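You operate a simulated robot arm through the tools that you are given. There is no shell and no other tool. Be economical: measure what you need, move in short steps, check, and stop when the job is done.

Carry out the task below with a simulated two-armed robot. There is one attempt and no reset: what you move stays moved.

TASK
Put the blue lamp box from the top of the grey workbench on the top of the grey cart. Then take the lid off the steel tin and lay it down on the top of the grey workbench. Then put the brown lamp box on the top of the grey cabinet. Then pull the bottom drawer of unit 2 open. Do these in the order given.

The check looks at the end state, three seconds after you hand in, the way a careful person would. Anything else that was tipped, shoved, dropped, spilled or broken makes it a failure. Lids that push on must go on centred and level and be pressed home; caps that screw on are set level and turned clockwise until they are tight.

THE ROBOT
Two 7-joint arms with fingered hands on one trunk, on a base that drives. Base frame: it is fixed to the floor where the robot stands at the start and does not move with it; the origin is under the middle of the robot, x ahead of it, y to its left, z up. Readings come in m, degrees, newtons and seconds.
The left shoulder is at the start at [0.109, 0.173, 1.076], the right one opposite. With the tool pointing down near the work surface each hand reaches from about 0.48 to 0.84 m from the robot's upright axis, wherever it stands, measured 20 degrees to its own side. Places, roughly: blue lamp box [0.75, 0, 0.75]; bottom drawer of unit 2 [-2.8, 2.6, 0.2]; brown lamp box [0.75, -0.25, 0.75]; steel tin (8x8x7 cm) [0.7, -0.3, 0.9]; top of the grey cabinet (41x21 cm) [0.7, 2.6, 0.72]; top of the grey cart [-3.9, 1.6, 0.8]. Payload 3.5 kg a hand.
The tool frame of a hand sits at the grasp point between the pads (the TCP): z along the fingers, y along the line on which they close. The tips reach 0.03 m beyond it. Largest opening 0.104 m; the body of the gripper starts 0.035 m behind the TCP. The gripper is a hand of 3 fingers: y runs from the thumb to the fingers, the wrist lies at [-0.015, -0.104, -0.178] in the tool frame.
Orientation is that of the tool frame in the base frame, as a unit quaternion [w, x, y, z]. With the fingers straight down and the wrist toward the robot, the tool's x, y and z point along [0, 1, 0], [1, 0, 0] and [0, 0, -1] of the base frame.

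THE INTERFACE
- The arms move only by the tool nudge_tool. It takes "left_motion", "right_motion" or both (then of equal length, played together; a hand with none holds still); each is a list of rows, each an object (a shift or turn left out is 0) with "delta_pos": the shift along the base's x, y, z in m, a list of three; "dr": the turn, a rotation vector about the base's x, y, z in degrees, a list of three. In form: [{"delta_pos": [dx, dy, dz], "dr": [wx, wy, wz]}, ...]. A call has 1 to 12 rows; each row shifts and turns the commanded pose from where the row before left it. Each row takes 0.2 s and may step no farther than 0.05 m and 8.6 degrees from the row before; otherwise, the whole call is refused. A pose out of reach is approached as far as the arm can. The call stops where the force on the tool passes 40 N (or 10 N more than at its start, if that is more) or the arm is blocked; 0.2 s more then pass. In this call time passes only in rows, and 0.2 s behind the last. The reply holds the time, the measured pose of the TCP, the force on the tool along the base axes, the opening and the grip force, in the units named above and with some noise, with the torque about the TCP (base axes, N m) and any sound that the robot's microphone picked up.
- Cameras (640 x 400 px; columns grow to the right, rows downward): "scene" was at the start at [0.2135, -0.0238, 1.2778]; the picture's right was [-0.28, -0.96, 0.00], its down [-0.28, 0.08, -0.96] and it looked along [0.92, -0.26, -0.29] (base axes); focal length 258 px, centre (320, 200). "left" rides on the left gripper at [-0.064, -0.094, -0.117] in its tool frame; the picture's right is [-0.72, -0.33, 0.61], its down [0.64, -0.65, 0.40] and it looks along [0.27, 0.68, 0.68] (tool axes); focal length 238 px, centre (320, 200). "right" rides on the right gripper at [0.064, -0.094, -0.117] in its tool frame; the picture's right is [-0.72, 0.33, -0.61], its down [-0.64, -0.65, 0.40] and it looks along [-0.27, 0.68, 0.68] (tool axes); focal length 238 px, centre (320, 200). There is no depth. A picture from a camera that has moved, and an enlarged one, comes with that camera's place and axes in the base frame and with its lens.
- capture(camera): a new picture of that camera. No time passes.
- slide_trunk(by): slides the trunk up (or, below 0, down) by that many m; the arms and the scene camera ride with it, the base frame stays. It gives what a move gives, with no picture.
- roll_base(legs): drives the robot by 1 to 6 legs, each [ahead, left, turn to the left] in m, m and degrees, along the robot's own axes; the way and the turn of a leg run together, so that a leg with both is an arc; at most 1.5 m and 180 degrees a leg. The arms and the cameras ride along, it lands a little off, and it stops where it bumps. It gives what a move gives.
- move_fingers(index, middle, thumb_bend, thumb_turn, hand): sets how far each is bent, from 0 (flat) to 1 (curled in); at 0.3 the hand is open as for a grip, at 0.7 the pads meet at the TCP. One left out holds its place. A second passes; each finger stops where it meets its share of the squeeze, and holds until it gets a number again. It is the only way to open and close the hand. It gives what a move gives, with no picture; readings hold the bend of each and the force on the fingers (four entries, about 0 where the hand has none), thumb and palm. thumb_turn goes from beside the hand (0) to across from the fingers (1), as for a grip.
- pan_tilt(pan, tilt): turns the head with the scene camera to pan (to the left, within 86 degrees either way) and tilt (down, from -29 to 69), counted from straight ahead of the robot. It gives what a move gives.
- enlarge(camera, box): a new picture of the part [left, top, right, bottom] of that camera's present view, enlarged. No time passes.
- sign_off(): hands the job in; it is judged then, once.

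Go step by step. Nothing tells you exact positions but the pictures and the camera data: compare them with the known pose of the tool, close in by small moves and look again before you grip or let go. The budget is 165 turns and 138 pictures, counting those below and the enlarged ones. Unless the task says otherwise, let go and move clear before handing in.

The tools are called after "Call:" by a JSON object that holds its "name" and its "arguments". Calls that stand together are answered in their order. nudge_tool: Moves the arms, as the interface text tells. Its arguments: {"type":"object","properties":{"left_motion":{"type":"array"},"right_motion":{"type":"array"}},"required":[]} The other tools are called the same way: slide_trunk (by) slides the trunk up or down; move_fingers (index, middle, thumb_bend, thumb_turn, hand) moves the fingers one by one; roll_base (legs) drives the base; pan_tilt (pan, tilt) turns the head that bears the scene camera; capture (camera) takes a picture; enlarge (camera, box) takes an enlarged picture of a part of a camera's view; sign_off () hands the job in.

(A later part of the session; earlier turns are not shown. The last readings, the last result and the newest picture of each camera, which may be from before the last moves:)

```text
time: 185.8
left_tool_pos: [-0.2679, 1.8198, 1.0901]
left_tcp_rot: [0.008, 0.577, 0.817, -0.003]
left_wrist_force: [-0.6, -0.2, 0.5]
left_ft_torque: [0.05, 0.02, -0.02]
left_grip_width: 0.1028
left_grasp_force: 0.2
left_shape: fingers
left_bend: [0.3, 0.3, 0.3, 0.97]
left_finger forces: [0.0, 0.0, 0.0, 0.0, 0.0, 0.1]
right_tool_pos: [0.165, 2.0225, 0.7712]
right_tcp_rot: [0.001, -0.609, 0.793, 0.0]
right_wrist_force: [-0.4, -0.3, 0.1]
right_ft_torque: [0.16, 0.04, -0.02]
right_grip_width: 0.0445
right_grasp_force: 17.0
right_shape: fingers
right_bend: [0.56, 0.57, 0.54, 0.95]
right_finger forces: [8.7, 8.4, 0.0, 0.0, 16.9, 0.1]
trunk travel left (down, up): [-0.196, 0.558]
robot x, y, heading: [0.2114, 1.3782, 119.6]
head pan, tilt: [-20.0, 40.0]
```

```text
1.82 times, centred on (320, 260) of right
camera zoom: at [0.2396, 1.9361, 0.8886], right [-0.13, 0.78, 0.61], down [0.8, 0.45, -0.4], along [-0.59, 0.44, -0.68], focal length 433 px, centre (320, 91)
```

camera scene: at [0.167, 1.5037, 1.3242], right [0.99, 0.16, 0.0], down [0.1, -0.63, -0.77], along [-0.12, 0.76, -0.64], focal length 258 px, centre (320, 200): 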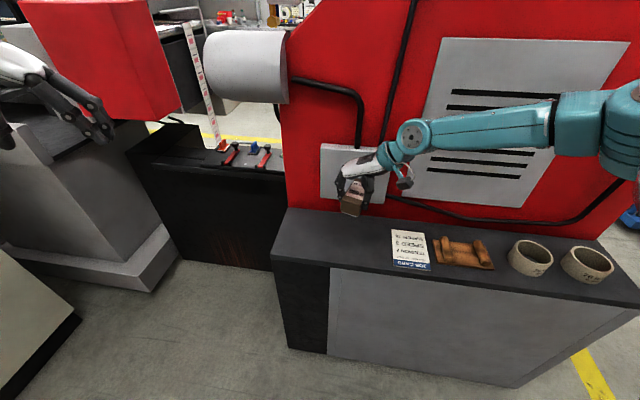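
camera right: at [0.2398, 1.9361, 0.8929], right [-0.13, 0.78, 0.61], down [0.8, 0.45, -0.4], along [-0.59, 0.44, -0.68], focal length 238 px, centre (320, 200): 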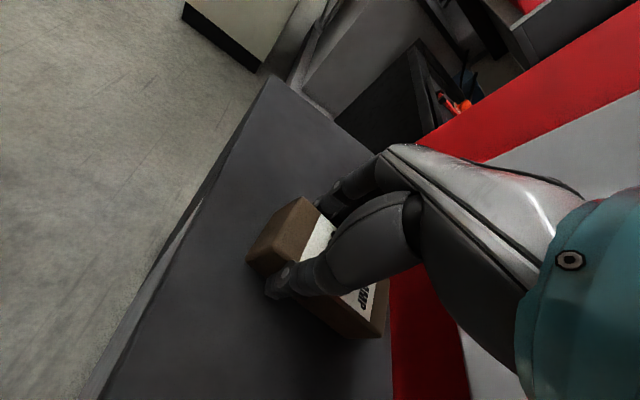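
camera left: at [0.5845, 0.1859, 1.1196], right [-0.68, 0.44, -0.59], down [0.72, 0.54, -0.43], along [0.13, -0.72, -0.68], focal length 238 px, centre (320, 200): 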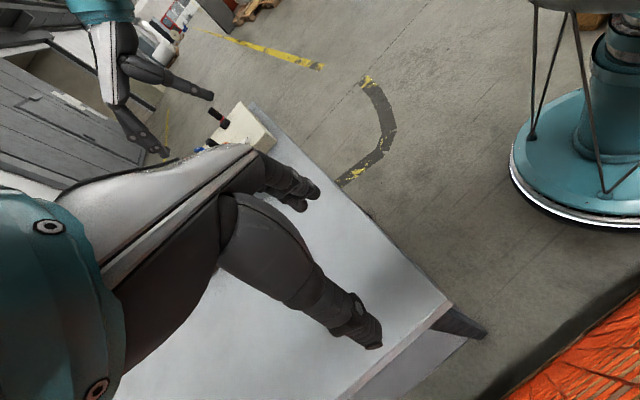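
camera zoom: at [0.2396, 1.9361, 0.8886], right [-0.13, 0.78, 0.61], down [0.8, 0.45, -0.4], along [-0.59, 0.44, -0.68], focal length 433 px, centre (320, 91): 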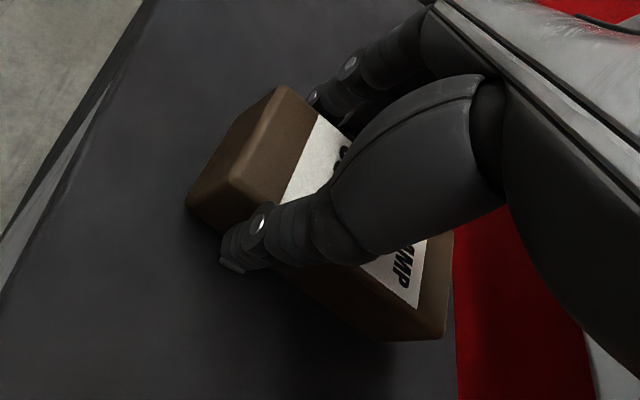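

Contact is starting at one end. Another 4 mm.

Call:
{"name": "slide_trunk", "arguments": {"by": -0.004}}

Call:
{"name": "slide_trunk", "arguments": {"by": -0.004}}

```text
time: 186.3
left_tool_pos: [-0.2682, 1.8206, 1.0881]
left_tcp_rot: [0.008, 0.577, 0.817, -0.004]
left_wrist_force: [-0.2, 0.5, -0.6]
left_ft_torque: [0.0, 0.0, 0.02]
left_grip_width: 0.103
left_grasp_force: 0.0
left_shape: fingers
left_bend: [0.3, 0.3, 0.3, 0.97]
left_finger forces: [0.1, 0.0, 0.1, 0.0, 0.0, 0.0]
right_tool_pos: [0.1637, 2.0224, 0.7691]
right_tcp_rot: [0.001, -0.609, 0.794, 0.002]
right_wrist_force: [1.4, -1.1, 10.2]
right_ft_torque: [0.18, 0.17, -0.02]
right_grip_width: 0.0451
right_grasp_force: 18.3
right_shape: fingers
right_bend: [0.56, 0.57, 0.54, 0.95]
right_finger forces: [8.5, 8.2, 0.0, 0.0, 19.1, 0.0]
trunk travel left (down, up): [-0.192, 0.562]
robot x, y, heading: [0.2093, 1.3783, 119.3]
head pan, tilt: [-20.0, 40.0]
```

```text
time: 186.8
left_tool_pos: [-0.2684, 1.8206, 1.0857]
left_tcp_rot: [0.008, 0.577, 0.817, -0.003]
left_wrist_force: [0.5, -0.5, -0.4]
left_ft_torque: [-0.01, 0.01, 0.02]
left_grip_width: 0.1026
left_grasp_force: 0.1
left_shape: fingers
left_bend: [0.3, 0.3, 0.3, 0.97]
left_finger forces: [0.1, 0.0, 0.0, 0.0, 0.0, 0.0]
right_tool_pos: [0.1638, 2.0229, 0.7675]
right_tcp_rot: [0.001, -0.608, 0.794, 0.004]
right_wrist_force: [2.0, -0.5, 26.0]
right_ft_torque: [0.05, 0.1, 0.04]
right_grip_width: 0.0452
right_grasp_force: 18.5
right_shape: fingers
right_bend: [0.56, 0.58, 0.54, 0.95]
right_finger forces: [9.2, 8.3, 0.1, 0.0, 20.0, 0.1]
trunk travel left (down, up): [-0.188, 0.566]
robot x, y, heading: [0.2121, 1.3774, 119.3]
head pan, tilt: [-20.0, 40.0]
```

The box is firmly seated on the ledge (26 N). I'll ease up, open and rise.

Call:
{"name": "slide_trunk", "arguments": {"by": 0.004}}

Call:
{"name": "move_fingers", "arguments": {"hand": "right", "index": 0.3, "middle": 0.3, "thumb_bend": 0.3}}

Call:
{"name": "slide_trunk", "arguments": {"by": 0.15}}

Call:
{"name": "capture", "arguments": {"camera": "scene"}}

```text
time: 187.3
left_tool_pos: [-0.2678, 1.8216, 1.0881]
left_tcp_rot: [0.01, 0.578, 0.816, 0.0]
left_wrist_force: [0.7, 0.3, -0.6]
left_ft_torque: [0.02, -0.01, -0.02]
left_grip_width: 0.1029
left_grasp_force: 0.1
left_shape: fingers
left_bend: [0.3, 0.3, 0.3, 0.97]
left_finger forces: [0.1, 0.0, 0.0, 0.0, 0.1, 0.0]
right_tool_pos: [0.1641, 2.0223, 0.7677]
right_tcp_rot: [0.002, -0.609, 0.793, 0.0]
right_wrist_force: [-2.0, 1.8, 16.4]
right_ft_torque: [0.2, 0.4, -0.02]
right_grip_width: 0.0451
right_grasp_force: 18.8
right_shape: fingers
right_bend: [0.56, 0.57, 0.54, 0.95]
right_finger forces: [10.3, 9.3, 0.0, 0.0, 17.6, 0.0]
trunk travel left (down, up): [-0.192, 0.562]
robot x, y, heading: [0.2115, 1.3751, 119.2]
head pan, tilt: [-20.0, 40.0]
```

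```text
time: 188.3
left_tool_pos: [-0.2675, 1.8234, 1.0876]
left_tcp_rot: [0.011, 0.577, 0.816, 0.003]
left_wrist_force: [0.4, -0.7, 0.6]
left_ft_torque: [0.01, -0.02, 0.0]
left_grip_width: 0.1031
left_grasp_force: 0.0
left_shape: fingers
left_bend: [0.3, 0.3, 0.3, 0.97]
left_finger forces: [0.0, 0.1, 0.0, 0.1, 0.1, 0.0]
right_tool_pos: [0.1646, 2.0232, 0.7665]
right_tcp_rot: [0.0, -0.609, 0.793, 0.0]
right_wrist_force: [0.8, 0.8, -0.1]
right_ft_torque: [-0.02, 0.01, -0.01]
right_grip_width: 0.1024
right_grasp_force: 0.1
right_shape: fingers
right_bend: [0.3, 0.3, 0.3, 0.97]
right_finger forces: [0.0, 0.0, 0.0, 0.1, 0.0, 0.0]
trunk travel left (down, up): [-0.192, 0.562]
robot x, y, heading: [0.2074, 1.3773, 119.4]
head pan, tilt: [-20.0, 40.0]
```

```text
time: 190.1
left_tool_pos: [-0.242, 1.7792, 1.3091]
left_tcp_rot: [-0.049, 0.578, 0.814, 0.032]
left_wrist_force: [0.0, -0.2, -1.8]
left_ft_torque: [0.0, -0.01, 0.01]
left_grip_width: 0.1027
left_grasp_force: 0.0
left_shape: fingers
left_bend: [0.3, 0.3, 0.3, 0.97]
left_finger forces: [0.1, 0.0, 0.1, 0.0, 0.1, 0.0]
right_tool_pos: [0.165, 2.0195, 0.9547]
right_tcp_rot: [0.006, -0.608, 0.793, 0.034]
right_wrist_force: [0.2, 0.8, -0.2]
right_ft_torque: [0.01, 0.05, 0.01]
right_grip_width: 0.1028
right_grasp_force: 0.0
right_shape: fingers
right_bend: [0.3, 0.3, 0.3, 0.97]
right_finger forces: [0.1, 0.0, 0.0, 0.0, 0.0, 0.0]
trunk travel left (down, up): [-0.342, 0.412]
robot x, y, heading: [0.2108, 1.3797, 119.3]
head pan, tilt: [-20.0, 40.0]
```

```text
42 pictures are left
camera scene: at [0.1663, 1.5132, 1.4124], right [0.99, 0.16, 0.0], down [0.1, -0.63, -0.77], along [-0.12, 0.76, -0.64], focal length 258 px, centre (320, 200)
```

scene: 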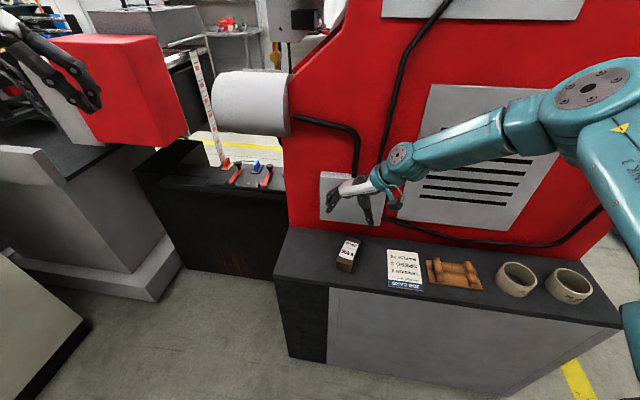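

The brown box stands on the cabinet ledge. Next is the bottom drawer of unit 2 behind the beige cabinet, so I'll drive back towards the gap.

Call:
{"name": "roll_base", "arguments": {"legs": [[-0.15, 0, 0], [0, 0.75, 0], [0, 0, 60.7]]}}

Call:
{"name": "nudge_tool", "arguments": {"left_motion": [{"delta_pos": [0, 0.045, 0]}, {"delta_pos": [0, 0.045, 0]}, {"delta_pos": [0, 0.045, 0]}, {"delta_pos": [0, 0.045, 0]}, {"delta_pos": [0, 0.045, 0]}]}}

Call:
{"name": "pan_tilt", "arguments": {"pan": 20, "tilt": 35}}

Call:
{"name": "capture", "arguments": {"camera": "scene"}}

```text
time: 197.9
left_tool_pos: [-0.9491, 0.6724, 1.3087]
left_tcp_rot: [-0.058, 0.082, 0.995, 0.003]
left_wrist_force: [0.2, 0.4, 0.0]
left_ft_torque: [-0.02, -0.01, -0.02]
left_grip_width: 0.1031
left_grasp_force: 0.1
left_shape: fingers
left_bend: [0.3, 0.3, 0.3, 0.97]
left_finger forces: [0.0, 0.0, 0.0, 0.0, 0.0, 0.1]
right_tool_pos: [-0.9637, 1.1461, 0.9557]
right_tcp_rot: [0.012, 0.927, -0.373, -0.033]
right_wrist_force: [0.1, -0.8, -0.1]
right_ft_torque: [0.01, -0.02, 0.03]
right_grip_width: 0.1027
right_grasp_force: 0.0
right_shape: fingers
right_bend: [0.3, 0.3, 0.3, 0.97]
right_finger forces: [0.1, 0.0, 0.0, 0.0, 0.1, 0.0]
trunk travel left (down, up): [-0.342, 0.412]
robot x, y, heading: [-0.3832, 0.8744, -179.6]
head pan, tilt: [-20.0, 40.0]
```

```text
time: 199.1
left_tool_pos: [-0.9366, 0.8856, 1.2985]
left_tcp_rot: [-0.059, 0.081, 0.995, 0.003]
left_wrist_force: [0.3, 1.2, 0.7]
left_ft_torque: [-0.06, 0.01, 0.02]
left_grip_width: 0.103
left_grasp_force: 0.1
left_shape: fingers
left_bend: [0.3, 0.3, 0.3, 0.97]
left_finger forces: [0.0, 0.1, 0.0, 0.1, 0.0, 0.1]
left hand out of reach, approached as far as the arm can: row 2, 4, 5
right_tool_pos: [-0.9637, 1.1465, 0.9553]
right_tcp_rot: [0.012, 0.927, -0.372, -0.034]
right_wrist_force: [0.1, 0.0, -0.7]
right_ft_torque: [0.01, -0.01, 0.01]
right_grip_width: 0.1028
right_grasp_force: 0.1
right_shape: fingers
right_bend: [0.3, 0.3, 0.3, 0.97]
right_finger forces: [0.1, 0.1, 0.1, 0.1, 0.0, 0.0]
trunk travel left (down, up): [-0.342, 0.412]
robot x, y, heading: [-0.3811, 0.8762, -179.5]
head pan, tilt: [-20.0, 40.0]
```

```text
time: 200.1
left_tool_pos: [-0.9368, 0.8827, 1.2991]
left_tcp_rot: [-0.06, 0.082, 0.995, 0.002]
left_wrist_force: [0.2, 0.4, 0.2]
left_ft_torque: [-0.01, 0.01, 0.0]
left_grip_width: 0.1029
left_grasp_force: 0.1
left_shape: fingers
left_bend: [0.3, 0.3, 0.3, 0.97]
left_finger forces: [0.0, 0.0, 0.0, 0.1, 0.0, 0.0]
right_tool_pos: [-0.9645, 1.1465, 0.9549]
right_tcp_rot: [0.012, 0.927, -0.373, -0.033]
right_wrist_force: [0.1, 1.6, 0.0]
right_ft_torque: [-0.02, 0.01, -0.01]
right_grip_width: 0.1027
right_grasp_force: 0.0
right_shape: fingers
right_bend: [0.3, 0.3, 0.3, 0.97]
right_finger forces: [0.0, 0.1, 0.1, 0.0, 0.0, 0.1]
trunk travel left (down, up): [-0.342, 0.412]
robot x, y, heading: [-0.3846, 0.8755, -179.5]
head pan, tilt: [20.0, 35.0]
```

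```text
41 pictures are left
camera scene: at [-0.5213, 0.8462, 1.4201], right [-0.35, 0.94, 0.0], down [0.54, 0.2, -0.82], along [-0.77, -0.29, -0.57], focal length 258 px, centre (320, 200)
```

scene: 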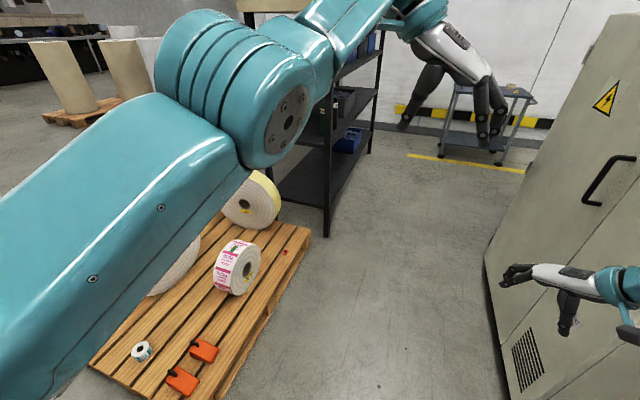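

Left elbow is tucked; I'll go through the gap at y≈0.84 and then turn to face unit 2.

Call:
{"name": "roll_base", "arguments": {"legs": [[0, 0.03, 0], [1.2, 0, 0], [1.2, 0, 0]]}}

Call:
{"name": "roll_base", "arguments": {"legs": [[0, 0, -90]]}}

Call:
{"name": "pan_tilt", "arguments": {"pan": 0, "tilt": 35}}

Call:
{"name": "capture", "arguments": {"camera": "scene"}}

```text
time: 212.3
left_tool_pos: [-3.3314, 0.848, 1.2988]
left_tcp_rot: [-0.059, 0.08, 0.995, 0.003]
left_wrist_force: [0.7, -0.1, -0.4]
left_ft_torque: [-0.03, 0.01, -0.02]
left_grip_width: 0.1028
left_grasp_force: 0.1
left_shape: fingers
left_bend: [0.3, 0.3, 0.3, 0.97]
left_finger forces: [0.0, 0.0, 0.0, 0.1, 0.1, 0.1]
right_tool_pos: [-3.3608, 1.1101, 0.9545]
right_tcp_rot: [0.012, 0.928, -0.37, -0.033]
right_wrist_force: [-0.3, -1.1, 0.7]
right_ft_torque: [0.02, -0.01, 0.0]
right_grip_width: 0.1028
right_grasp_force: 0.1
right_shape: fingers
right_bend: [0.3, 0.3, 0.3, 0.97]
right_finger forces: [0.0, 0.0, 0.1, 0.0, 0.0, 0.1]
trunk travel left (down, up): [-0.342, 0.412]
robot x, y, heading: [-2.7789, 0.8435, -179.2]
head pan, tilt: [20.0, 35.0]
```

```text
time: 216.5
left_tool_pos: [-2.7698, 1.3976, 1.298]
left_tcp_rot: [-0.041, 0.761, 0.646, 0.043]
left_wrist_force: [0.3, -0.7, 0.0]
left_ft_torque: [0.03, 0.01, -0.01]
left_grip_width: 0.103
left_grasp_force: 0.0
left_shape: fingers
left_bend: [0.3, 0.3, 0.3, 0.97]
left_finger forces: [0.0, 0.0, 0.0, 0.0, 0.1, 0.0]
right_tool_pos: [-2.5082, 1.4254, 0.9549]
right_tcp_rot: [0.015, -0.395, 0.918, 0.033]
right_wrist_force: [0.0, 0.1, 0.6]
right_ft_torque: [-0.01, 0.0, 0.0]
right_grip_width: 0.103
right_grasp_force: 0.1
right_shape: fingers
right_bend: [0.3, 0.3, 0.3, 0.97]
right_finger forces: [0.0, 0.0, 0.0, 0.0, 0.0, 0.0]
trunk travel left (down, up): [-0.342, 0.412]
robot x, y, heading: [-2.7781, 0.8441, 90.6]
head pan, tilt: [20.0, 35.0]
```

```text
time: 217.4
left_tool_pos: [-2.7708, 1.3976, 1.2982]
left_tcp_rot: [-0.041, 0.76, 0.647, 0.043]
left_wrist_force: [1.0, -0.9, -0.2]
left_ft_torque: [-0.01, 0.02, 0.02]
left_grip_width: 0.1029
left_grasp_force: 0.0
left_shape: fingers
left_bend: [0.3, 0.3, 0.3, 0.97]
left_finger forces: [0.0, 0.0, 0.0, 0.0, 0.0, 0.0]
right_tool_pos: [-2.5077, 1.4244, 0.9543]
right_tcp_rot: [0.016, -0.394, 0.918, 0.032]
right_wrist_force: [-0.4, -0.8, 0.1]
right_ft_torque: [0.01, 0.01, 0.0]
right_grip_width: 0.103
right_grasp_force: 0.1
right_shape: fingers
right_bend: [0.3, 0.3, 0.3, 0.97]
right_finger forces: [0.1, 0.0, 0.0, 0.0, 0.1, 0.1]
trunk travel left (down, up): [-0.342, 0.412]
robot x, y, heading: [-2.7745, 0.843, 90.7]
head pan, tilt: [0.0, 35.0]
```

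```text
40 pictures are left
camera scene: at [-2.78, 0.9865, 1.4201], right [1.0, 0.01, 0.0], down [0.01, -0.57, -0.82], along [-0.01, 0.82, -0.57], focal length 258 px, centre (320, 200)
```

scene: 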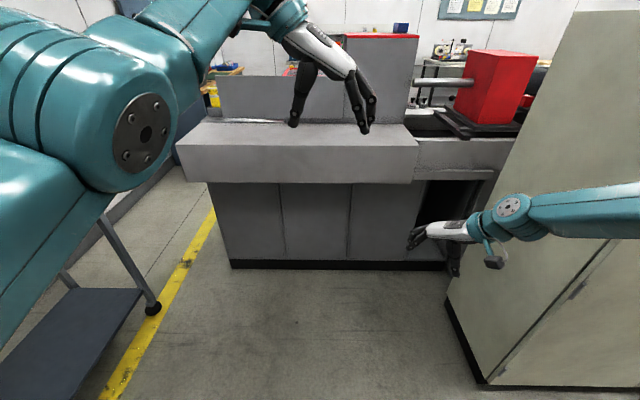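

In front of me is a lathe headstock with grey panels and no obvious handles. I'll zoom in for drawer fronts or labels.

Call:
{"name": "enlarge", "arguments": {"camera": "scene", "box": [170, 100, 480, 290]}}

Call:
{"name": "enlarge", "arguments": {"camera": "scene", "box": [180, 10, 560, 160]}}

```text
2.06 times, centred on (325, 195) of scene
camera zoom: at [-2.78, 0.9865, 1.4201], right [1.0, 0.01, 0.0], down [0.01, -0.57, -0.82], along [-0.01, 0.82, -0.57], focal length 533 px, centre (310, 210)
```

zoom: 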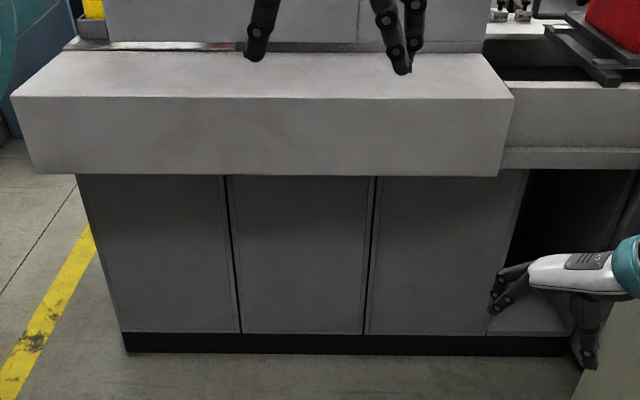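

```text
1.68 times, centred on (370, 85) of scene
camera zoom: at [-2.78, 0.9865, 1.4201], right [1.0, 0.01, 0.0], down [0.01, -0.57, -0.82], along [-0.01, 0.82, -0.57], focal length 435 px, centre (236, 394)
```

zoom: 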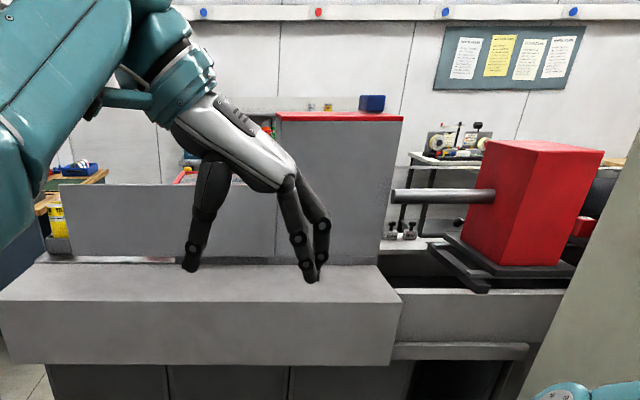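

These panels show no drawers. The drawer unit is probably on the far side, so I'll move to the left end of the lathe to look past it.

Call:
{"name": "roll_base", "arguments": {"legs": [[0, 0.55, 0], [0.4, 0, 0]]}}

Call:
{"name": "pan_tilt", "arguments": {"pan": -12, "tilt": 22}}

Call:
{"name": "capture", "arguments": {"camera": "scene"}}

```text
time: 222.6
left_tool_pos: [-3.3148, 1.7935, 1.2973]
left_tcp_rot: [-0.04, 0.761, 0.647, 0.043]
left_wrist_force: [-0.4, 0.7, -0.2]
left_ft_torque: [-0.04, -0.02, 0.02]
left_grip_width: 0.1029
left_grasp_force: 0.0
left_shape: fingers
left_bend: [0.3, 0.3, 0.3, 0.97]
left_finger forces: [0.1, 0.0, 0.0, 0.0, 0.1, 0.1]
right_tool_pos: [-3.0528, 1.8217, 0.955]
right_tcp_rot: [0.014, -0.394, 0.918, 0.032]
right_wrist_force: [0.5, -0.7, 0.4]
right_ft_torque: [-0.02, 0.0, 0.0]
right_grip_width: 0.1027
right_grasp_force: 0.1
right_shape: fingers
right_bend: [0.3, 0.3, 0.3, 0.97]
right_finger forces: [0.0, 0.0, 0.0, 0.0, 0.1, 0.1]
trunk travel left (down, up): [-0.342, 0.412]
robot x, y, heading: [-3.3212, 1.2381, 90.4]
head pan, tilt: [0.0, 35.0]
```

```text
time: 223.3
left_tool_pos: [-3.3149, 1.7944, 1.2984]
left_tcp_rot: [-0.041, 0.76, 0.647, 0.043]
left_wrist_force: [0.9, -0.2, 0.1]
left_ft_torque: [0.0, -0.02, 0.01]
left_grip_width: 0.103
left_grasp_force: 0.1
left_shape: fingers
left_bend: [0.3, 0.3, 0.3, 0.97]
left_finger forces: [0.0, 0.0, 0.0, 0.0, 0.0, 0.0]
right_tool_pos: [-3.0525, 1.8201, 0.9554]
right_tcp_rot: [0.014, -0.394, 0.918, 0.032]
right_wrist_force: [-0.4, -0.5, 0.2]
right_ft_torque: [0.04, -0.01, -0.02]
right_grip_width: 0.1026
right_grasp_force: 0.0
right_shape: fingers
right_bend: [0.3, 0.3, 0.3, 0.97]
right_finger forces: [0.1, 0.0, 0.0, 0.1, 0.0, 0.0]
trunk travel left (down, up): [-0.342, 0.412]
robot x, y, heading: [-3.3204, 1.2379, 90.5]
head pan, tilt: [-12.0, 22.0]
```

```text
37 pictures are left
camera scene: at [-3.3065, 1.3856, 1.4407], right [0.98, -0.2, 0.0], down [-0.07, -0.37, -0.93], along [0.18, 0.91, -0.38], focal length 258 px, centre (320, 200)
```

scene: 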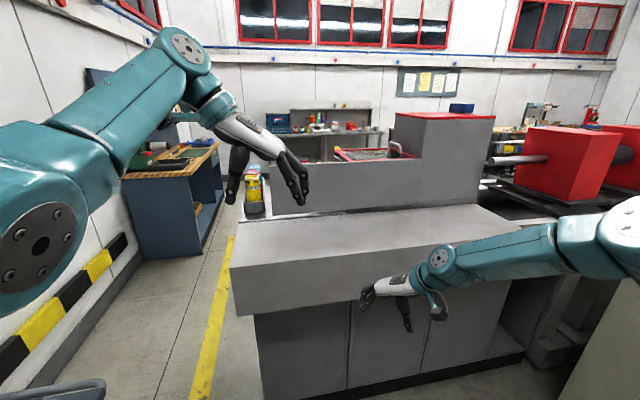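

The second of the three front panels is at x≈-2.8, but it has no visible handles. I'll zoom in closely before going round to the back.

Call:
{"name": "enlarge", "arguments": {"camera": "scene", "box": [250, 290, 430, 400]}}

Call:
{"name": "enlarge", "arguments": {"camera": "scene", "box": [230, 90, 430, 220]}}

```text
3.56 times, centred on (340, 345) of scene
camera zoom: at [-3.3065, 1.3856, 1.4407], right [0.98, -0.2, 0.0], down [-0.07, -0.37, -0.93], along [0.18, 0.91, -0.38], focal length 918 px, centre (249, -316)
```

zoom: 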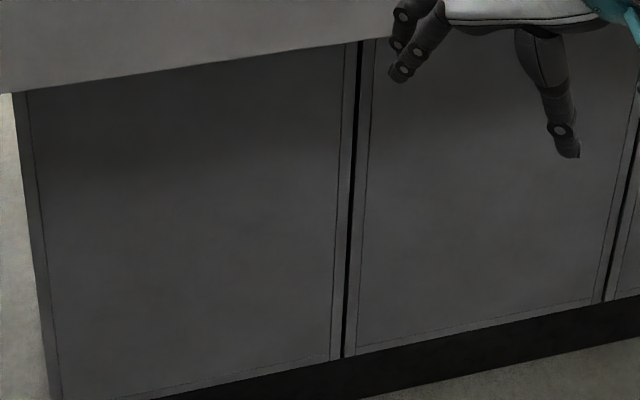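

```text
3.08 times, centred on (330, 155) of scene
camera zoom: at [-3.3065, 1.3856, 1.4407], right [0.98, -0.2, 0.0], down [-0.07, -0.37, -0.93], along [0.18, 0.91, -0.38], focal length 794 px, centre (289, 338)
```

zoom: 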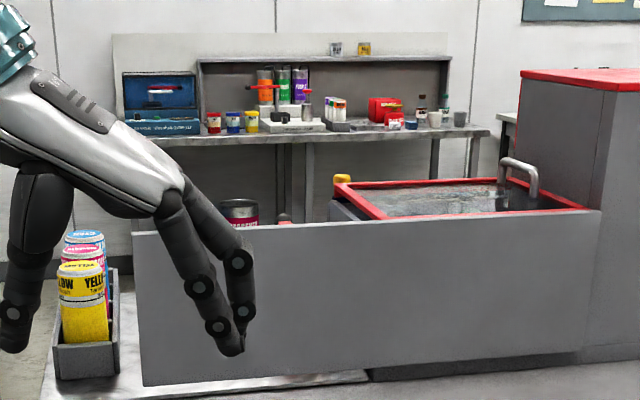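

I see the backs of three units with the drawers facing the far side (+y), so the listed places are accurate. That means I must also check what is really at [0.7, 2.6], behind the red machine. The cart blocks this end, so I'll go round by the red machine's right side.

Call:
{"name": "roll_base", "arguments": {"legs": [[-0.4, 0, 0], [0, -0.42, 0], [0, 0.0, -90.5], [0, 0.17, 0], [1.25, 0, 0], [1.2, 0, 0]]}}

Call:
{"name": "roll_base", "arguments": {"legs": [[0.4, 0.37, 0], [0.8, 0, 0], [0.55, 0, 0], [0, 0, 75]]}}

Call:
{"name": "pan_tilt", "arguments": {"pan": 20, "tilt": 25}}

Call:
{"name": "capture", "arguments": {"camera": "scene"}}

```text
time: 244.2
left_tool_pos: [0.1014, 0.9313, 1.3001]
left_tcp_rot: [0.003, 0.995, -0.083, 0.061]
left_wrist_force: [0.2, 1.0, -0.1]
left_ft_torque: [0.04, 0.02, 0.02]
left_grip_width: 0.1031
left_grasp_force: 0.1
left_shape: fingers
left_bend: [0.3, 0.3, 0.3, 0.97]
left_finger forces: [0.0, 0.1, 0.1, 0.0, 0.1, 0.1]
right_tool_pos: [0.1154, 0.6746, 0.9488]
right_tcp_rot: [0.014, 0.359, 0.933, 0.008]
right_wrist_force: [-22.4, 1.8, 4.8]
right_ft_torque: [0.2, -0.25, 0.89]
right_grip_width: 0.1044
right_grasp_force: 13.7
right_shape: fingers
right_bend: [0.29, 0.42, 0.3, 0.98]
right_finger forces: [0.0, 26.6, 0.0, 0.1, 0.0, 0.1]
trunk travel left (down, up): [-0.342, 0.412]
robot x, y, heading: [-0.451, 0.9394, 0.5]
head pan, tilt: [-12.0, 22.0]
stopped in leg 6: the force on the tool passed its limit at 46 N (the readings are from after the stop); the commanded pose is now the measured one
```

```text
time: 245.1
left_tool_pos: [0.1109, 0.9385, 1.3006]
left_tcp_rot: [0.003, 0.995, -0.085, 0.061]
left_wrist_force: [0.9, -0.1, 0.0]
left_ft_torque: [0.0, 0.03, 0.02]
left_grip_width: 0.1029
left_grasp_force: 0.0
left_shape: fingers
left_bend: [0.3, 0.3, 0.3, 0.97]
left_finger forces: [0.0, 0.1, 0.0, 0.0, 0.0, 0.0]
right_tool_pos: [0.1161, 0.6837, 0.9455]
right_tcp_rot: [0.005, 0.354, 0.935, 0.005]
right_wrist_force: [-23.1, -0.4, 8.1]
right_ft_torque: [0.36, -0.47, 0.82]
right_grip_width: 0.1033
right_grasp_force: 12.8
right_shape: fingers
right_bend: [0.3, 0.48, 0.3, 0.98]
right_finger forces: [0.0, 26.0, 0.0, 0.0, 0.0, 0.0]
trunk travel left (down, up): [-0.342, 0.412]
robot x, y, heading: [-0.4426, 0.9431, 0.3]
head pan, tilt: [-12.0, 22.0]
stopped in leg 1: the force on the tool passed its limit at 44 N (the readings are from after the stop); the commanded pose is now the measured one
```

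```text
time: 246.1
left_tool_pos: [0.1114, 0.9381, 1.3012]
left_tcp_rot: [0.003, 0.995, -0.084, 0.062]
left_wrist_force: [-0.5, 1.0, -0.5]
left_ft_torque: [0.02, -0.01, 0.03]
left_grip_width: 0.1032
left_grasp_force: 0.1
left_shape: fingers
left_bend: [0.3, 0.3, 0.3, 0.97]
left_finger forces: [0.1, 0.0, 0.0, 0.0, 0.0, 0.1]
right_tool_pos: [0.1175, 0.6839, 0.9458]
right_tcp_rot: [0.006, 0.355, 0.935, 0.006]
right_wrist_force: [-28.3, 0.4, 0.4]
right_ft_torque: [-0.01, -0.17, 0.9]
right_grip_width: 0.1027
right_grasp_force: 14.1
right_shape: fingers
right_bend: [0.3, 0.49, 0.3, 0.98]
right_finger forces: [0.0, 29.3, 0.0, 0.1, 0.1, 0.0]
trunk travel left (down, up): [-0.342, 0.412]
robot x, y, heading: [-0.4441, 0.95, 0.3]
head pan, tilt: [20.0, 25.0]
```

```text
34 pictures are left
camera scene: at [-0.3057, 0.9839, 1.4363], right [0.35, -0.94, 0.0], down [-0.39, -0.15, -0.91], along [0.85, 0.31, -0.42], focal length 258 px, centre (320, 200)
```

scene: 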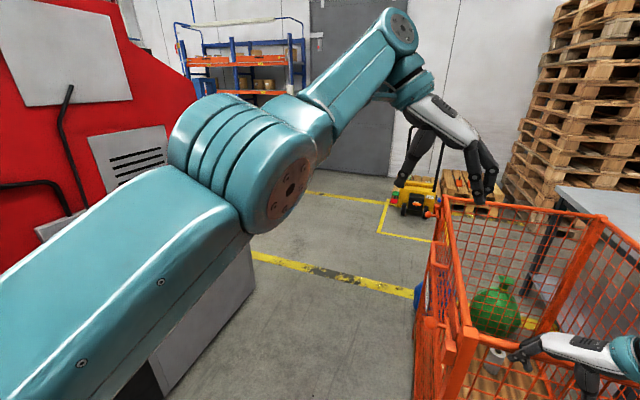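

My right fingers touched the cage edge. I'm backing off right away, raising the trunk, and moving left before continuing.

Call:
{"name": "roll_base", "arguments": {"legs": [[-0.2, 0, 0]]}}

Call:
{"name": "slide_trunk", "arguments": {"by": 0.15}}

Call:
{"name": "capture", "arguments": {"camera": "scene"}}

```text
time: 247.7
left_tool_pos: [-0.0879, 0.9382, 1.2995]
left_tcp_rot: [0.003, 0.995, -0.083, 0.059]
left_wrist_force: [0.2, 0.2, -0.9]
left_ft_torque: [0.01, 0.01, 0.01]
left_grip_width: 0.1031
left_grasp_force: 0.0
left_shape: fingers
left_bend: [0.3, 0.3, 0.3, 0.97]
left_finger forces: [0.1, 0.0, 0.1, 0.0, 0.0, 0.0]
right_tool_pos: [-0.0792, 0.6847, 0.9466]
right_tcp_rot: [0.008, 0.354, 0.935, 0.005]
right_wrist_force: [-0.4, 0.9, -0.6]
right_ft_torque: [-0.01, 0.01, 0.0]
right_grip_width: 0.1029
right_grasp_force: 0.0
right_shape: fingers
right_bend: [0.3, 0.3, 0.3, 0.98]
right_finger forces: [0.0, 0.1, 0.0, 0.1, 0.0, 0.1]
trunk travel left (down, up): [-0.342, 0.412]
robot x, y, heading: [-0.6435, 0.9512, 0.3]
head pan, tilt: [20.0, 25.0]
```

```text
time: 249.4
left_tool_pos: [-0.1166, 0.9389, 1.4807]
left_tcp_rot: [0.0, 0.992, -0.082, 0.094]
left_wrist_force: [0.1, 0.3, -0.8]
left_ft_torque: [0.02, 0.01, -0.03]
left_grip_width: 0.103
left_grasp_force: 0.1
left_shape: fingers
left_bend: [0.3, 0.3, 0.3, 0.97]
left_finger forces: [0.0, 0.1, 0.0, 0.0, 0.1, 0.0]
right_tool_pos: [-0.0851, 0.6834, 1.1341]
right_tcp_rot: [0.041, 0.356, 0.934, 0.017]
right_wrist_force: [0.4, 0.2, 0.3]
right_ft_torque: [-0.04, 0.03, -0.03]
right_grip_width: 0.1031
right_grasp_force: 0.2
right_shape: fingers
right_bend: [0.3, 0.3, 0.3, 0.98]
right_finger forces: [0.0, 0.0, 0.0, 0.1, 0.0, 0.0]
trunk travel left (down, up): [-0.492, 0.262]
robot x, y, heading: [-0.6425, 0.9502, 0.6]
head pan, tilt: [20.0, 25.0]
```

```text
33 pictures are left
camera scene: at [-0.5368, 0.9828, 1.5869], right [0.35, -0.94, 0.0], down [-0.4, -0.15, -0.91], along [0.85, 0.32, -0.42], focal length 258 px, centre (320, 200)
```

scene: 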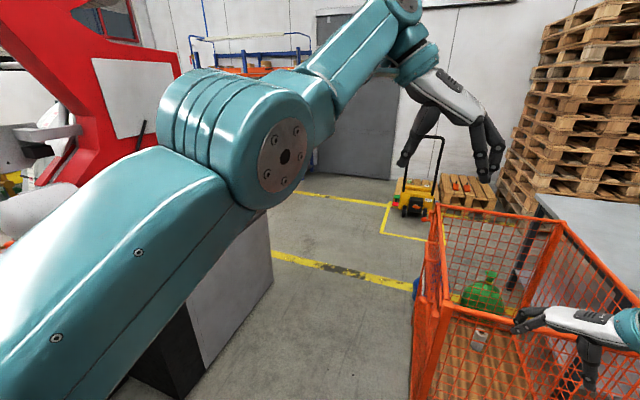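

The cage appears unmoved, with its corner still at about [0.16, 0.82]. I'll move left to y≈1.38, then forward past the cage and machine.

Call:
{"name": "roll_base", "arguments": {"legs": [[0, 0.43, -0.5], [1.0, 0, 0], [1.0, 0, 0], [0, 0, 75]]}}

Call:
{"name": "capture", "arguments": {"camera": "scene"}}

```text
time: 264.7
left_tool_pos: [1.4962, 1.8328, 1.483]
left_tcp_rot: [-0.055, 0.849, 0.52, 0.075]
left_wrist_force: [-1.0, 0.2, -0.2]
left_ft_torque: [-0.01, -0.01, 0.01]
left_grip_width: 0.1031
left_grasp_force: 0.0
left_shape: fingers
left_bend: [0.3, 0.3, 0.3, 0.97]
left_finger forces: [0.0, 0.0, 0.1, 0.1, 0.0, 0.0]
right_tool_pos: [1.7482, 1.7865, 1.1331]
right_tcp_rot: [0.024, -0.265, 0.963, 0.038]
right_wrist_force: [-0.1, -0.1, -0.4]
right_ft_torque: [0.01, 0.0, 0.0]
right_grip_width: 0.1029
right_grasp_force: 0.1
right_shape: fingers
right_bend: [0.3, 0.3, 0.3, 0.98]
right_finger forces: [0.0, 0.0, 0.1, 0.0, 0.0, 0.0]
trunk travel left (down, up): [-0.492, 0.262]
robot x, y, heading: [1.3273, 1.3353, 73.1]
head pan, tilt: [20.0, 25.0]
```

```text
32 pictures are left
camera scene: at [1.3283, 1.4478, 1.587], right [1.0, 0.05, 0.0], down [0.02, -0.42, -0.91], along [-0.05, 0.91, -0.42], focal length 258 px, centre (320, 200)
```

scene: 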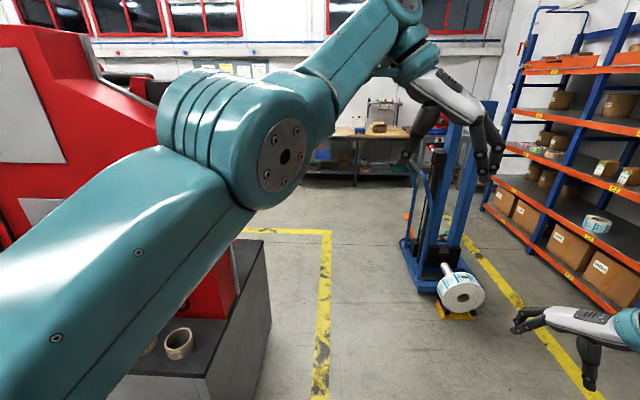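

The cabinet top continues behind the red machine, to y≈2.7. The listed spot [0.7, 2.6], 41x21 cm, may be that rear strip. I'll drive round to face it.

Call:
{"name": "roll_base", "arguments": {"legs": [[0, 0, 17], [0, -0.33, 0], [1.2, 0, 0], [0, 0, 90]]}}

Call:
{"name": "pan_tilt", "arguments": {"pan": -5, "tilt": 30}}

Call:
{"name": "capture", "arguments": {"camera": "scene"}}

```text
time: 277.3
left_tool_pos: [1.1408, 2.5324, 1.4824]
left_tcp_rot: [-0.093, 0.093, 0.991, 0.0]
left_wrist_force: [-0.3, 0.3, 0.0]
left_ft_torque: [-0.01, 0.04, 0.0]
left_grip_width: 0.1029
left_grasp_force: 0.0
left_shape: fingers
left_bend: [0.3, 0.3, 0.3, 0.97]
left_finger forces: [0.0, 0.1, 0.1, 0.0, 0.0, 0.0]
right_tool_pos: [1.1138, 2.7888, 1.1339]
right_tcp_rot: [0.016, 0.93, -0.366, -0.041]
right_wrist_force: [0.6, 1.2, -0.1]
right_ft_torque: [-0.01, 0.0, 0.01]
right_grip_width: 0.103
right_grasp_force: 0.1
right_shape: fingers
right_bend: [0.3, 0.3, 0.3, 0.98]
right_finger forces: [0.1, 0.0, 0.1, 0.0, 0.1, 0.0]
trunk travel left (down, up): [-0.492, 0.262]
robot x, y, heading: [1.6641, 2.5084, 179.3]
head pan, tilt: [20.0, 25.0]
```

```text
time: 278.2
left_tool_pos: [1.1401, 2.5325, 1.4826]
left_tcp_rot: [-0.094, 0.094, 0.991, 0.001]
left_wrist_force: [0.0, 0.4, 0.5]
left_ft_torque: [0.02, -0.01, 0.01]
left_grip_width: 0.1029
left_grasp_force: 0.1
left_shape: fingers
left_bend: [0.3, 0.3, 0.3, 0.97]
left_finger forces: [0.0, 0.0, 0.1, 0.0, 0.0, 0.0]
right_tool_pos: [1.1135, 2.789, 1.1343]
right_tcp_rot: [0.016, 0.93, -0.366, -0.042]
right_wrist_force: [-0.9, -0.4, -0.4]
right_ft_torque: [0.01, -0.03, 0.0]
right_grip_width: 0.1031
right_grasp_force: 0.1
right_shape: fingers
right_bend: [0.3, 0.3, 0.3, 0.98]
right_finger forces: [0.0, 0.0, 0.0, 0.0, 0.0, 0.0]
trunk travel left (down, up): [-0.492, 0.262]
robot x, y, heading: [1.6642, 2.5122, 179.4]
head pan, tilt: [-5.0, 30.0]
```

```text
31 pictures are left
camera scene: at [1.5521, 2.5222, 1.5791], right [0.1, 0.99, 0.0], down [0.5, -0.05, -0.87], along [-0.86, 0.09, -0.5], focal length 258 px, centre (320, 200)
```

scene: 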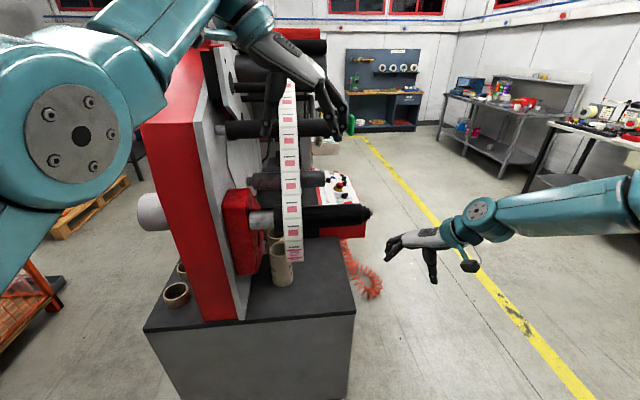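

The cabinet's open rear area, around [0.7, 2.6], is behind the press plate with rollers above. I'll zoom to see what space there is.

Call:
{"name": "enlarge", "arguments": {"camera": "scene", "box": [150, 90, 390, 360]}}

Call:
{"name": "capture", "arguments": {"camera": "right"}}

```text
1.48 times, centred on (270, 225) of scene
camera zoom: at [1.5521, 2.5222, 1.5791], right [0.1, 0.99, 0.0], down [0.5, -0.05, -0.87], along [-0.86, 0.09, -0.5], focal length 382 px, centre (394, 163)
```

zoom: 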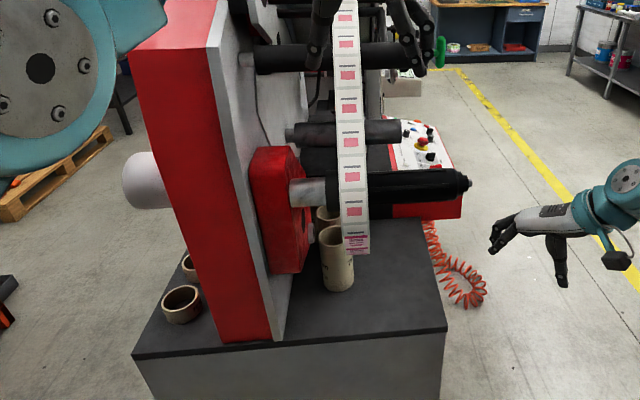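

```text
29 pictures are left
camera right: at [1.2352, 2.8135, 1.2404], right [-0.69, 0.25, 0.68], down [-0.06, 0.91, -0.4], along [-0.72, -0.32, -0.62], focal length 238 px, centre (320, 200)
```

right: 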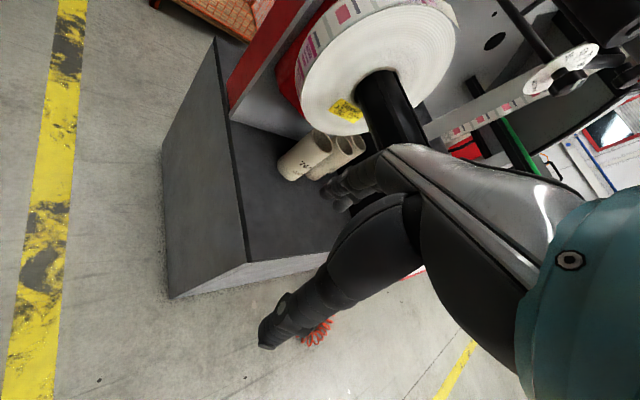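

The listed 41x21 spot is this rear strip, roughly x 0.5 to 0.93 and y 2.5 to 2.73, with free room at about [0.72, 2.62] beside the unwind shaft. To be safe I'll fetch the brown box from the front ledge and place it here. First back to the front.

Call:
{"name": "roll_base", "arguments": {"legs": [[0, 0, -90], [-1.2, 0, 0], [0, 0.7, 0], [0, 0.7, 0], [0, 0, 30]]}}

Call:
{"name": "pan_tilt", "arguments": {"pan": -20, "tilt": 40}}

Call:
{"name": "capture", "arguments": {"camera": "scene"}}

```text
time: 296.4
left_tool_pos: [-0.0135, 1.8019, 1.4827]
left_tcp_rot: [-0.08, 0.572, 0.815, 0.048]
left_wrist_force: [1.6, -0.7, -0.3]
left_ft_torque: [0.01, -0.02, 0.02]
left_grip_width: 0.1032
left_grasp_force: 0.0
left_shape: fingers
left_bend: [0.3, 0.3, 0.3, 0.97]
left_finger forces: [0.1, 0.1, 0.0, 0.0, 0.0, 0.1]
right_tool_pos: [0.194, 1.9569, 1.1336]
right_tcp_rot: [0.006, -0.627, 0.778, 0.044]
right_wrist_force: [-0.4, -0.5, -0.2]
right_ft_torque: [0.0, 0.01, -0.01]
right_grip_width: 0.1029
right_grasp_force: 0.0
right_shape: fingers
right_bend: [0.3, 0.3, 0.3, 0.98]
right_finger forces: [0.0, 0.1, 0.1, 0.1, 0.0, 0.0]
trunk travel left (down, up): [-0.492, 0.262]
robot x, y, heading: [0.2376, 1.3403, 119.8]
head pan, tilt: [-5.0, 30.0]
```

```text
time: 297.2
left_tool_pos: [-0.0143, 1.8033, 1.4823]
left_tcp_rot: [-0.08, 0.572, 0.815, 0.047]
left_wrist_force: [-0.4, -0.2, 0.3]
left_ft_torque: [0.03, 0.03, -0.01]
left_grip_width: 0.1029
left_grasp_force: 0.1
left_shape: fingers
left_bend: [0.3, 0.3, 0.3, 0.97]
left_finger forces: [0.1, 0.0, 0.0, 0.0, 0.1, 0.1]
right_tool_pos: [0.1931, 1.9548, 1.134]
right_tcp_rot: [0.006, -0.626, 0.778, 0.044]
right_wrist_force: [0.4, 0.4, 0.0]
right_ft_torque: [0.0, 0.0, -0.02]
right_grip_width: 0.1031
right_grasp_force: 0.0
right_shape: fingers
right_bend: [0.3, 0.3, 0.3, 0.98]
right_finger forces: [0.0, 0.0, 0.0, 0.0, 0.0, 0.0]
trunk travel left (down, up): [-0.492, 0.262]
robot x, y, heading: [0.2377, 1.3398, 119.8]
head pan, tilt: [-20.0, 40.0]
```

```text
28 pictures are left
camera scene: at [0.2096, 1.444, 1.5637], right [0.99, 0.17, 0.0], down [0.11, -0.63, -0.77], along [-0.13, 0.76, -0.64], focal length 258 px, centre (320, 200)
```

scene: 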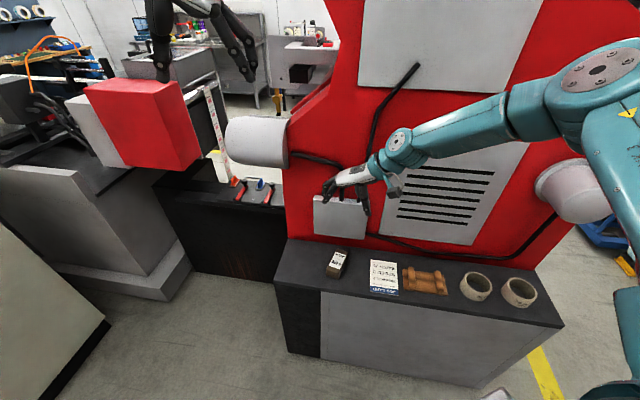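

The brown box is at about [0.165, 2.023], where I left it. I'll move to the earlier release stance, lower part way, and level the hand.

Call:
{"name": "roll_base", "arguments": {"legs": [[0.05, 0.005, 0]]}}

Call:
{"name": "slide_trunk", "arguments": {"by": -0.17}}

Call:
{"name": "nudge_tool", "arguments": {"right_motion": [{"dr": [-4.4, -2.6, -2.7], "delta_pos": [0, 0, -0.01]}, {"delta_pos": [0, 0, -0.02]}]}}

```text
time: 298.1
left_tool_pos: [-0.0421, 1.8445, 1.4829]
left_tcp_rot: [-0.079, 0.572, 0.815, 0.047]
left_wrist_force: [-0.4, 0.8, 0.1]
left_ft_torque: [-0.03, -0.04, -0.01]
left_grip_width: 0.1029
left_grasp_force: 0.0
left_shape: fingers
left_bend: [0.3, 0.3, 0.3, 0.97]
left_finger forces: [0.0, 0.0, 0.0, 0.0, 0.1, 0.1]
right_tool_pos: [0.1645, 1.9965, 1.1327]
right_tcp_rot: [0.006, -0.627, 0.778, 0.044]
right_wrist_force: [-0.4, -0.5, 0.1]
right_ft_torque: [-0.02, -0.01, -0.01]
right_grip_width: 0.1031
right_grasp_force: 0.0
right_shape: fingers
right_bend: [0.3, 0.3, 0.3, 0.98]
right_finger forces: [0.1, 0.0, 0.0, 0.1, 0.0, 0.0]
trunk travel left (down, up): [-0.492, 0.262]
robot x, y, heading: [0.2054, 1.3828, 119.8]
head pan, tilt: [-20.0, 40.0]
```

```text
time: 300.0
left_tool_pos: [-0.0584, 1.8725, 1.2755]
left_tcp_rot: [-0.047, 0.574, 0.817, 0.03]
left_wrist_force: [-0.3, 0.1, 0.5]
left_ft_torque: [0.0, 0.0, 0.01]
left_grip_width: 0.103
left_grasp_force: 0.0
left_shape: fingers
left_bend: [0.3, 0.3, 0.3, 0.97]
left_finger forces: [0.0, 0.0, 0.1, 0.1, 0.1, 0.0]
right_tool_pos: [0.1641, 1.998, 0.9643]
right_tcp_rot: [0.006, -0.626, 0.778, 0.045]
right_wrist_force: [-0.1, -0.5, -0.1]
right_ft_torque: [0.01, -0.01, 0.01]
right_grip_width: 0.103
right_grasp_force: 0.1
right_shape: fingers
right_bend: [0.3, 0.3, 0.3, 0.98]
right_finger forces: [0.0, 0.0, 0.1, 0.1, 0.0, 0.1]
trunk travel left (down, up): [-0.322, 0.432]
robot x, y, heading: [0.2064, 1.379, 119.6]
head pan, tilt: [-20.0, 40.0]
```

```text
time: 300.6
left_tool_pos: [-0.0573, 1.8725, 1.2744]
left_tcp_rot: [-0.046, 0.574, 0.817, 0.03]
left_wrist_force: [0.0, -0.3, -1.2]
left_ft_torque: [0.0, 0.01, 0.0]
left_grip_width: 0.1031
left_grasp_force: 0.1
left_shape: fingers
left_bend: [0.3, 0.3, 0.3, 0.97]
left_finger forces: [0.0, 0.0, 0.0, 0.0, 0.0, 0.0]
right_tool_pos: [0.1647, 1.9961, 0.9332]
right_tcp_rot: [0.001, -0.608, 0.794, 0.0]
right_wrist_force: [0.4, 0.0, 0.9]
right_ft_torque: [-0.03, 0.02, -0.01]
right_grip_width: 0.1029
right_grasp_force: 0.1
right_shape: fingers
right_bend: [0.3, 0.3, 0.3, 0.98]
right_finger forces: [0.0, 0.1, 0.0, 0.0, 0.1, 0.1]
trunk travel left (down, up): [-0.322, 0.432]
robot x, y, heading: [0.2047, 1.3836, 120.0]
head pan, tilt: [-20.0, 40.0]
```

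The hand is level and aligned. I'll move the left hand back and up away from the chuck, and shift the right hand 2.6 cm in.

Call:
{"name": "nudge_tool", "arguments": {"right_motion": [{"delta_pos": [0, 0.013, 0]}, {"delta_pos": [0, 0.013, 0]}, {}, {}], "left_motion": [{"delta_pos": [-0.02, -0.03, 0.03]}, {"delta_pos": [-0.02, -0.03, 0.03]}, {"delta_pos": [-0.02, -0.03, 0.03]}, {"delta_pos": [-0.02, -0.03, 0.03]}]}}

Call:
{"name": "slide_trunk", "arguments": {"by": -0.08}}

Call:
{"name": "capture", "arguments": {"camera": "scene"}}

```text
time: 301.6
left_tool_pos: [-0.1332, 1.7766, 1.4063]
left_tcp_rot: [-0.055, 0.576, 0.813, 0.061]
left_wrist_force: [-2.4, 0.9, -2.3]
left_ft_torque: [-0.01, -0.1, -0.01]
left_grip_width: 0.1029
left_grasp_force: 0.1
left_shape: fingers
left_bend: [0.3, 0.3, 0.3, 0.97]
left_finger forces: [0.0, 0.0, 0.0, 0.0, 0.0, 0.0]
left hand out of reach, approached as far as the arm can: row 1, 2, 3, 4
right_tool_pos: [0.1616, 2.0208, 0.9333]
right_tcp_rot: [0.001, -0.608, 0.794, 0.0]
right_wrist_force: [-0.7, -0.9, -0.8]
right_ft_torque: [0.02, -0.03, -0.04]
right_grip_width: 0.1032
right_grasp_force: 0.1
right_shape: fingers
right_bend: [0.3, 0.3, 0.3, 0.98]
right_finger forces: [0.0, 0.0, 0.0, 0.0, 0.0, 0.0]
trunk travel left (down, up): [-0.322, 0.432]
robot x, y, heading: [0.2092, 1.3809, 119.9]
head pan, tilt: [-20.0, 40.0]
```

```text
time: 302.8
left_tool_pos: [-0.1554, 1.8097, 1.2874]
left_tcp_rot: [-0.032, 0.568, 0.822, 0.03]
left_wrist_force: [0.6, -0.4, 0.4]
left_ft_torque: [-0.04, 0.02, 0.01]
left_grip_width: 0.1035
left_grasp_force: 0.0
left_shape: fingers
left_bend: [0.3, 0.3, 0.3, 0.97]
left_finger forces: [0.0, 0.0, 0.0, 0.0, 0.0, 0.0]
right_tool_pos: [0.1635, 2.0234, 0.8544]
right_tcp_rot: [0.0, -0.608, 0.794, 0.0]
right_wrist_force: [0.2, -0.5, 0.9]
right_ft_torque: [0.0, -0.02, 0.05]
right_grip_width: 0.1032
right_grasp_force: 0.0
right_shape: fingers
right_bend: [0.3, 0.3, 0.3, 0.98]
right_finger forces: [0.0, 0.1, 0.0, 0.0, 0.0, 0.0]
trunk travel left (down, up): [-0.242, 0.512]
robot x, y, heading: [0.2082, 1.3807, 119.8]
head pan, tilt: [-20.0, 40.0]
```

```text
27 pictures are left
camera scene: at [0.1453, 1.5464, 1.3109], right [0.99, 0.17, 0.0], down [0.11, -0.63, -0.77], along [-0.13, 0.76, -0.64], focal length 258 px, centre (320, 200)
```

scene: 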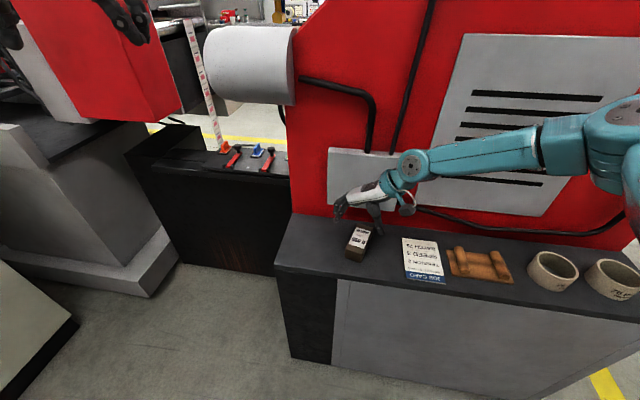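

Aligned above the box. I'll lower the remaining 8.5 cm and grip.

Call:
{"name": "slide_trunk", "arguments": {"by": -0.06}}

Call:
{"name": "enlarge", "arguments": {"camera": "scene", "box": [270, 130, 470, 290]}}

Call:
{"name": "slide_trunk", "arguments": {"by": -0.025}}

Call:
{"name": "move_fingers", "arguments": {"hand": "right", "index": 0.7, "middle": 0.7, "thumb_bend": 0.7}}

```text
time: 303.8
left_tool_pos: [-0.168, 1.8318, 1.2031]
left_tcp_rot: [-0.007, 0.57, 0.822, 0.018]
left_wrist_force: [-0.3, 0.0, -1.3]
left_ft_torque: [-0.01, 0.01, -0.01]
left_grip_width: 0.103
left_grasp_force: 0.1
left_shape: fingers
left_bend: [0.3, 0.3, 0.3, 0.97]
left_finger forces: [0.0, 0.0, 0.0, 0.0, 0.0, 0.0]
right_tool_pos: [0.164, 2.0246, 0.7946]
right_tcp_rot: [0.001, -0.608, 0.794, 0.0]
right_wrist_force: [0.3, -0.2, 0.0]
right_ft_torque: [0.0, 0.03, -0.02]
right_grip_width: 0.1032
right_grasp_force: 0.0
right_shape: fingers
right_bend: [0.3, 0.3, 0.3, 0.98]
right_finger forces: [0.0, 0.0, 0.0, 0.0, 0.0, 0.0]
trunk travel left (down, up): [-0.182, 0.572]
robot x, y, heading: [0.2046, 1.3785, 119.8]
head pan, tilt: [-20.0, 40.0]
```

```text
2.50 times, centred on (370, 210) of scene
camera zoom: at [0.1309, 1.5715, 1.2489], right [0.99, 0.17, 0.0], down [0.11, -0.63, -0.77], along [-0.13, 0.76, -0.64], focal length 645 px, centre (195, 175)
```

zoom: 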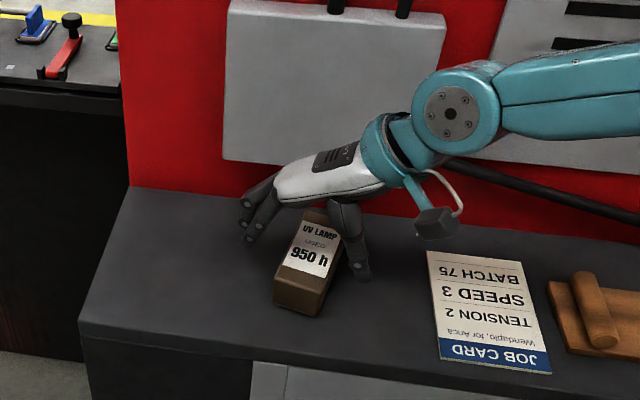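

```text
time: 304.5
left_tool_pos: [-0.174, 1.8416, 1.1681]
left_tcp_rot: [0.005, 0.57, 0.821, 0.012]
left_wrist_force: [-0.8, -0.5, 0.4]
left_ft_torque: [0.03, 0.01, 0.02]
left_grip_width: 0.103
left_grasp_force: 0.0
left_shape: fingers
left_bend: [0.3, 0.3, 0.3, 0.97]
left_finger forces: [0.0, 0.0, 0.1, 0.0, 0.0, 0.1]
right_tool_pos: [0.1648, 2.0232, 0.7697]
right_tcp_rot: [0.0, -0.608, 0.794, 0.001]
right_wrist_force: [-0.3, -0.6, 0.3]
right_ft_torque: [0.01, 0.04, 0.0]
right_grip_width: 0.1031
right_grasp_force: 0.1
right_shape: fingers
right_bend: [0.3, 0.3, 0.3, 0.98]
right_finger forces: [0.0, 0.0, 0.0, 0.0, 0.0, 0.0]
trunk travel left (down, up): [-0.157, 0.597]
robot x, y, heading: [0.2052, 1.3813, 119.9]
head pan, tilt: [-20.0, 40.0]
```

```text
time: 305.5
left_tool_pos: [-0.1732, 1.8416, 1.1671]
left_tcp_rot: [0.004, 0.57, 0.822, 0.012]
left_wrist_force: [-0.1, 0.0, -0.1]
left_ft_torque: [-0.02, -0.01, -0.01]
left_grip_width: 0.103
left_grasp_force: 0.1
left_shape: fingers
left_bend: [0.3, 0.3, 0.3, 0.97]
left_finger forces: [0.0, 0.1, 0.1, 0.1, 0.0, 0.0]
right_tool_pos: [0.1642, 2.0237, 0.7692]
right_tcp_rot: [0.001, -0.608, 0.794, 0.0]
right_wrist_force: [-0.7, 1.4, 0.9]
right_ft_torque: [0.13, 0.1, 0.03]
right_grip_width: 0.0451
right_grasp_force: 17.4
right_shape: fingers
right_bend: [0.55, 0.58, 0.54, 0.96]
right_finger forces: [9.3, 8.7, 0.1, 0.1, 17.1, 0.1]
trunk travel left (down, up): [-0.157, 0.597]
robot x, y, heading: [0.2075, 1.382, 119.8]
head pan, tilt: [-20.0, 40.0]
```

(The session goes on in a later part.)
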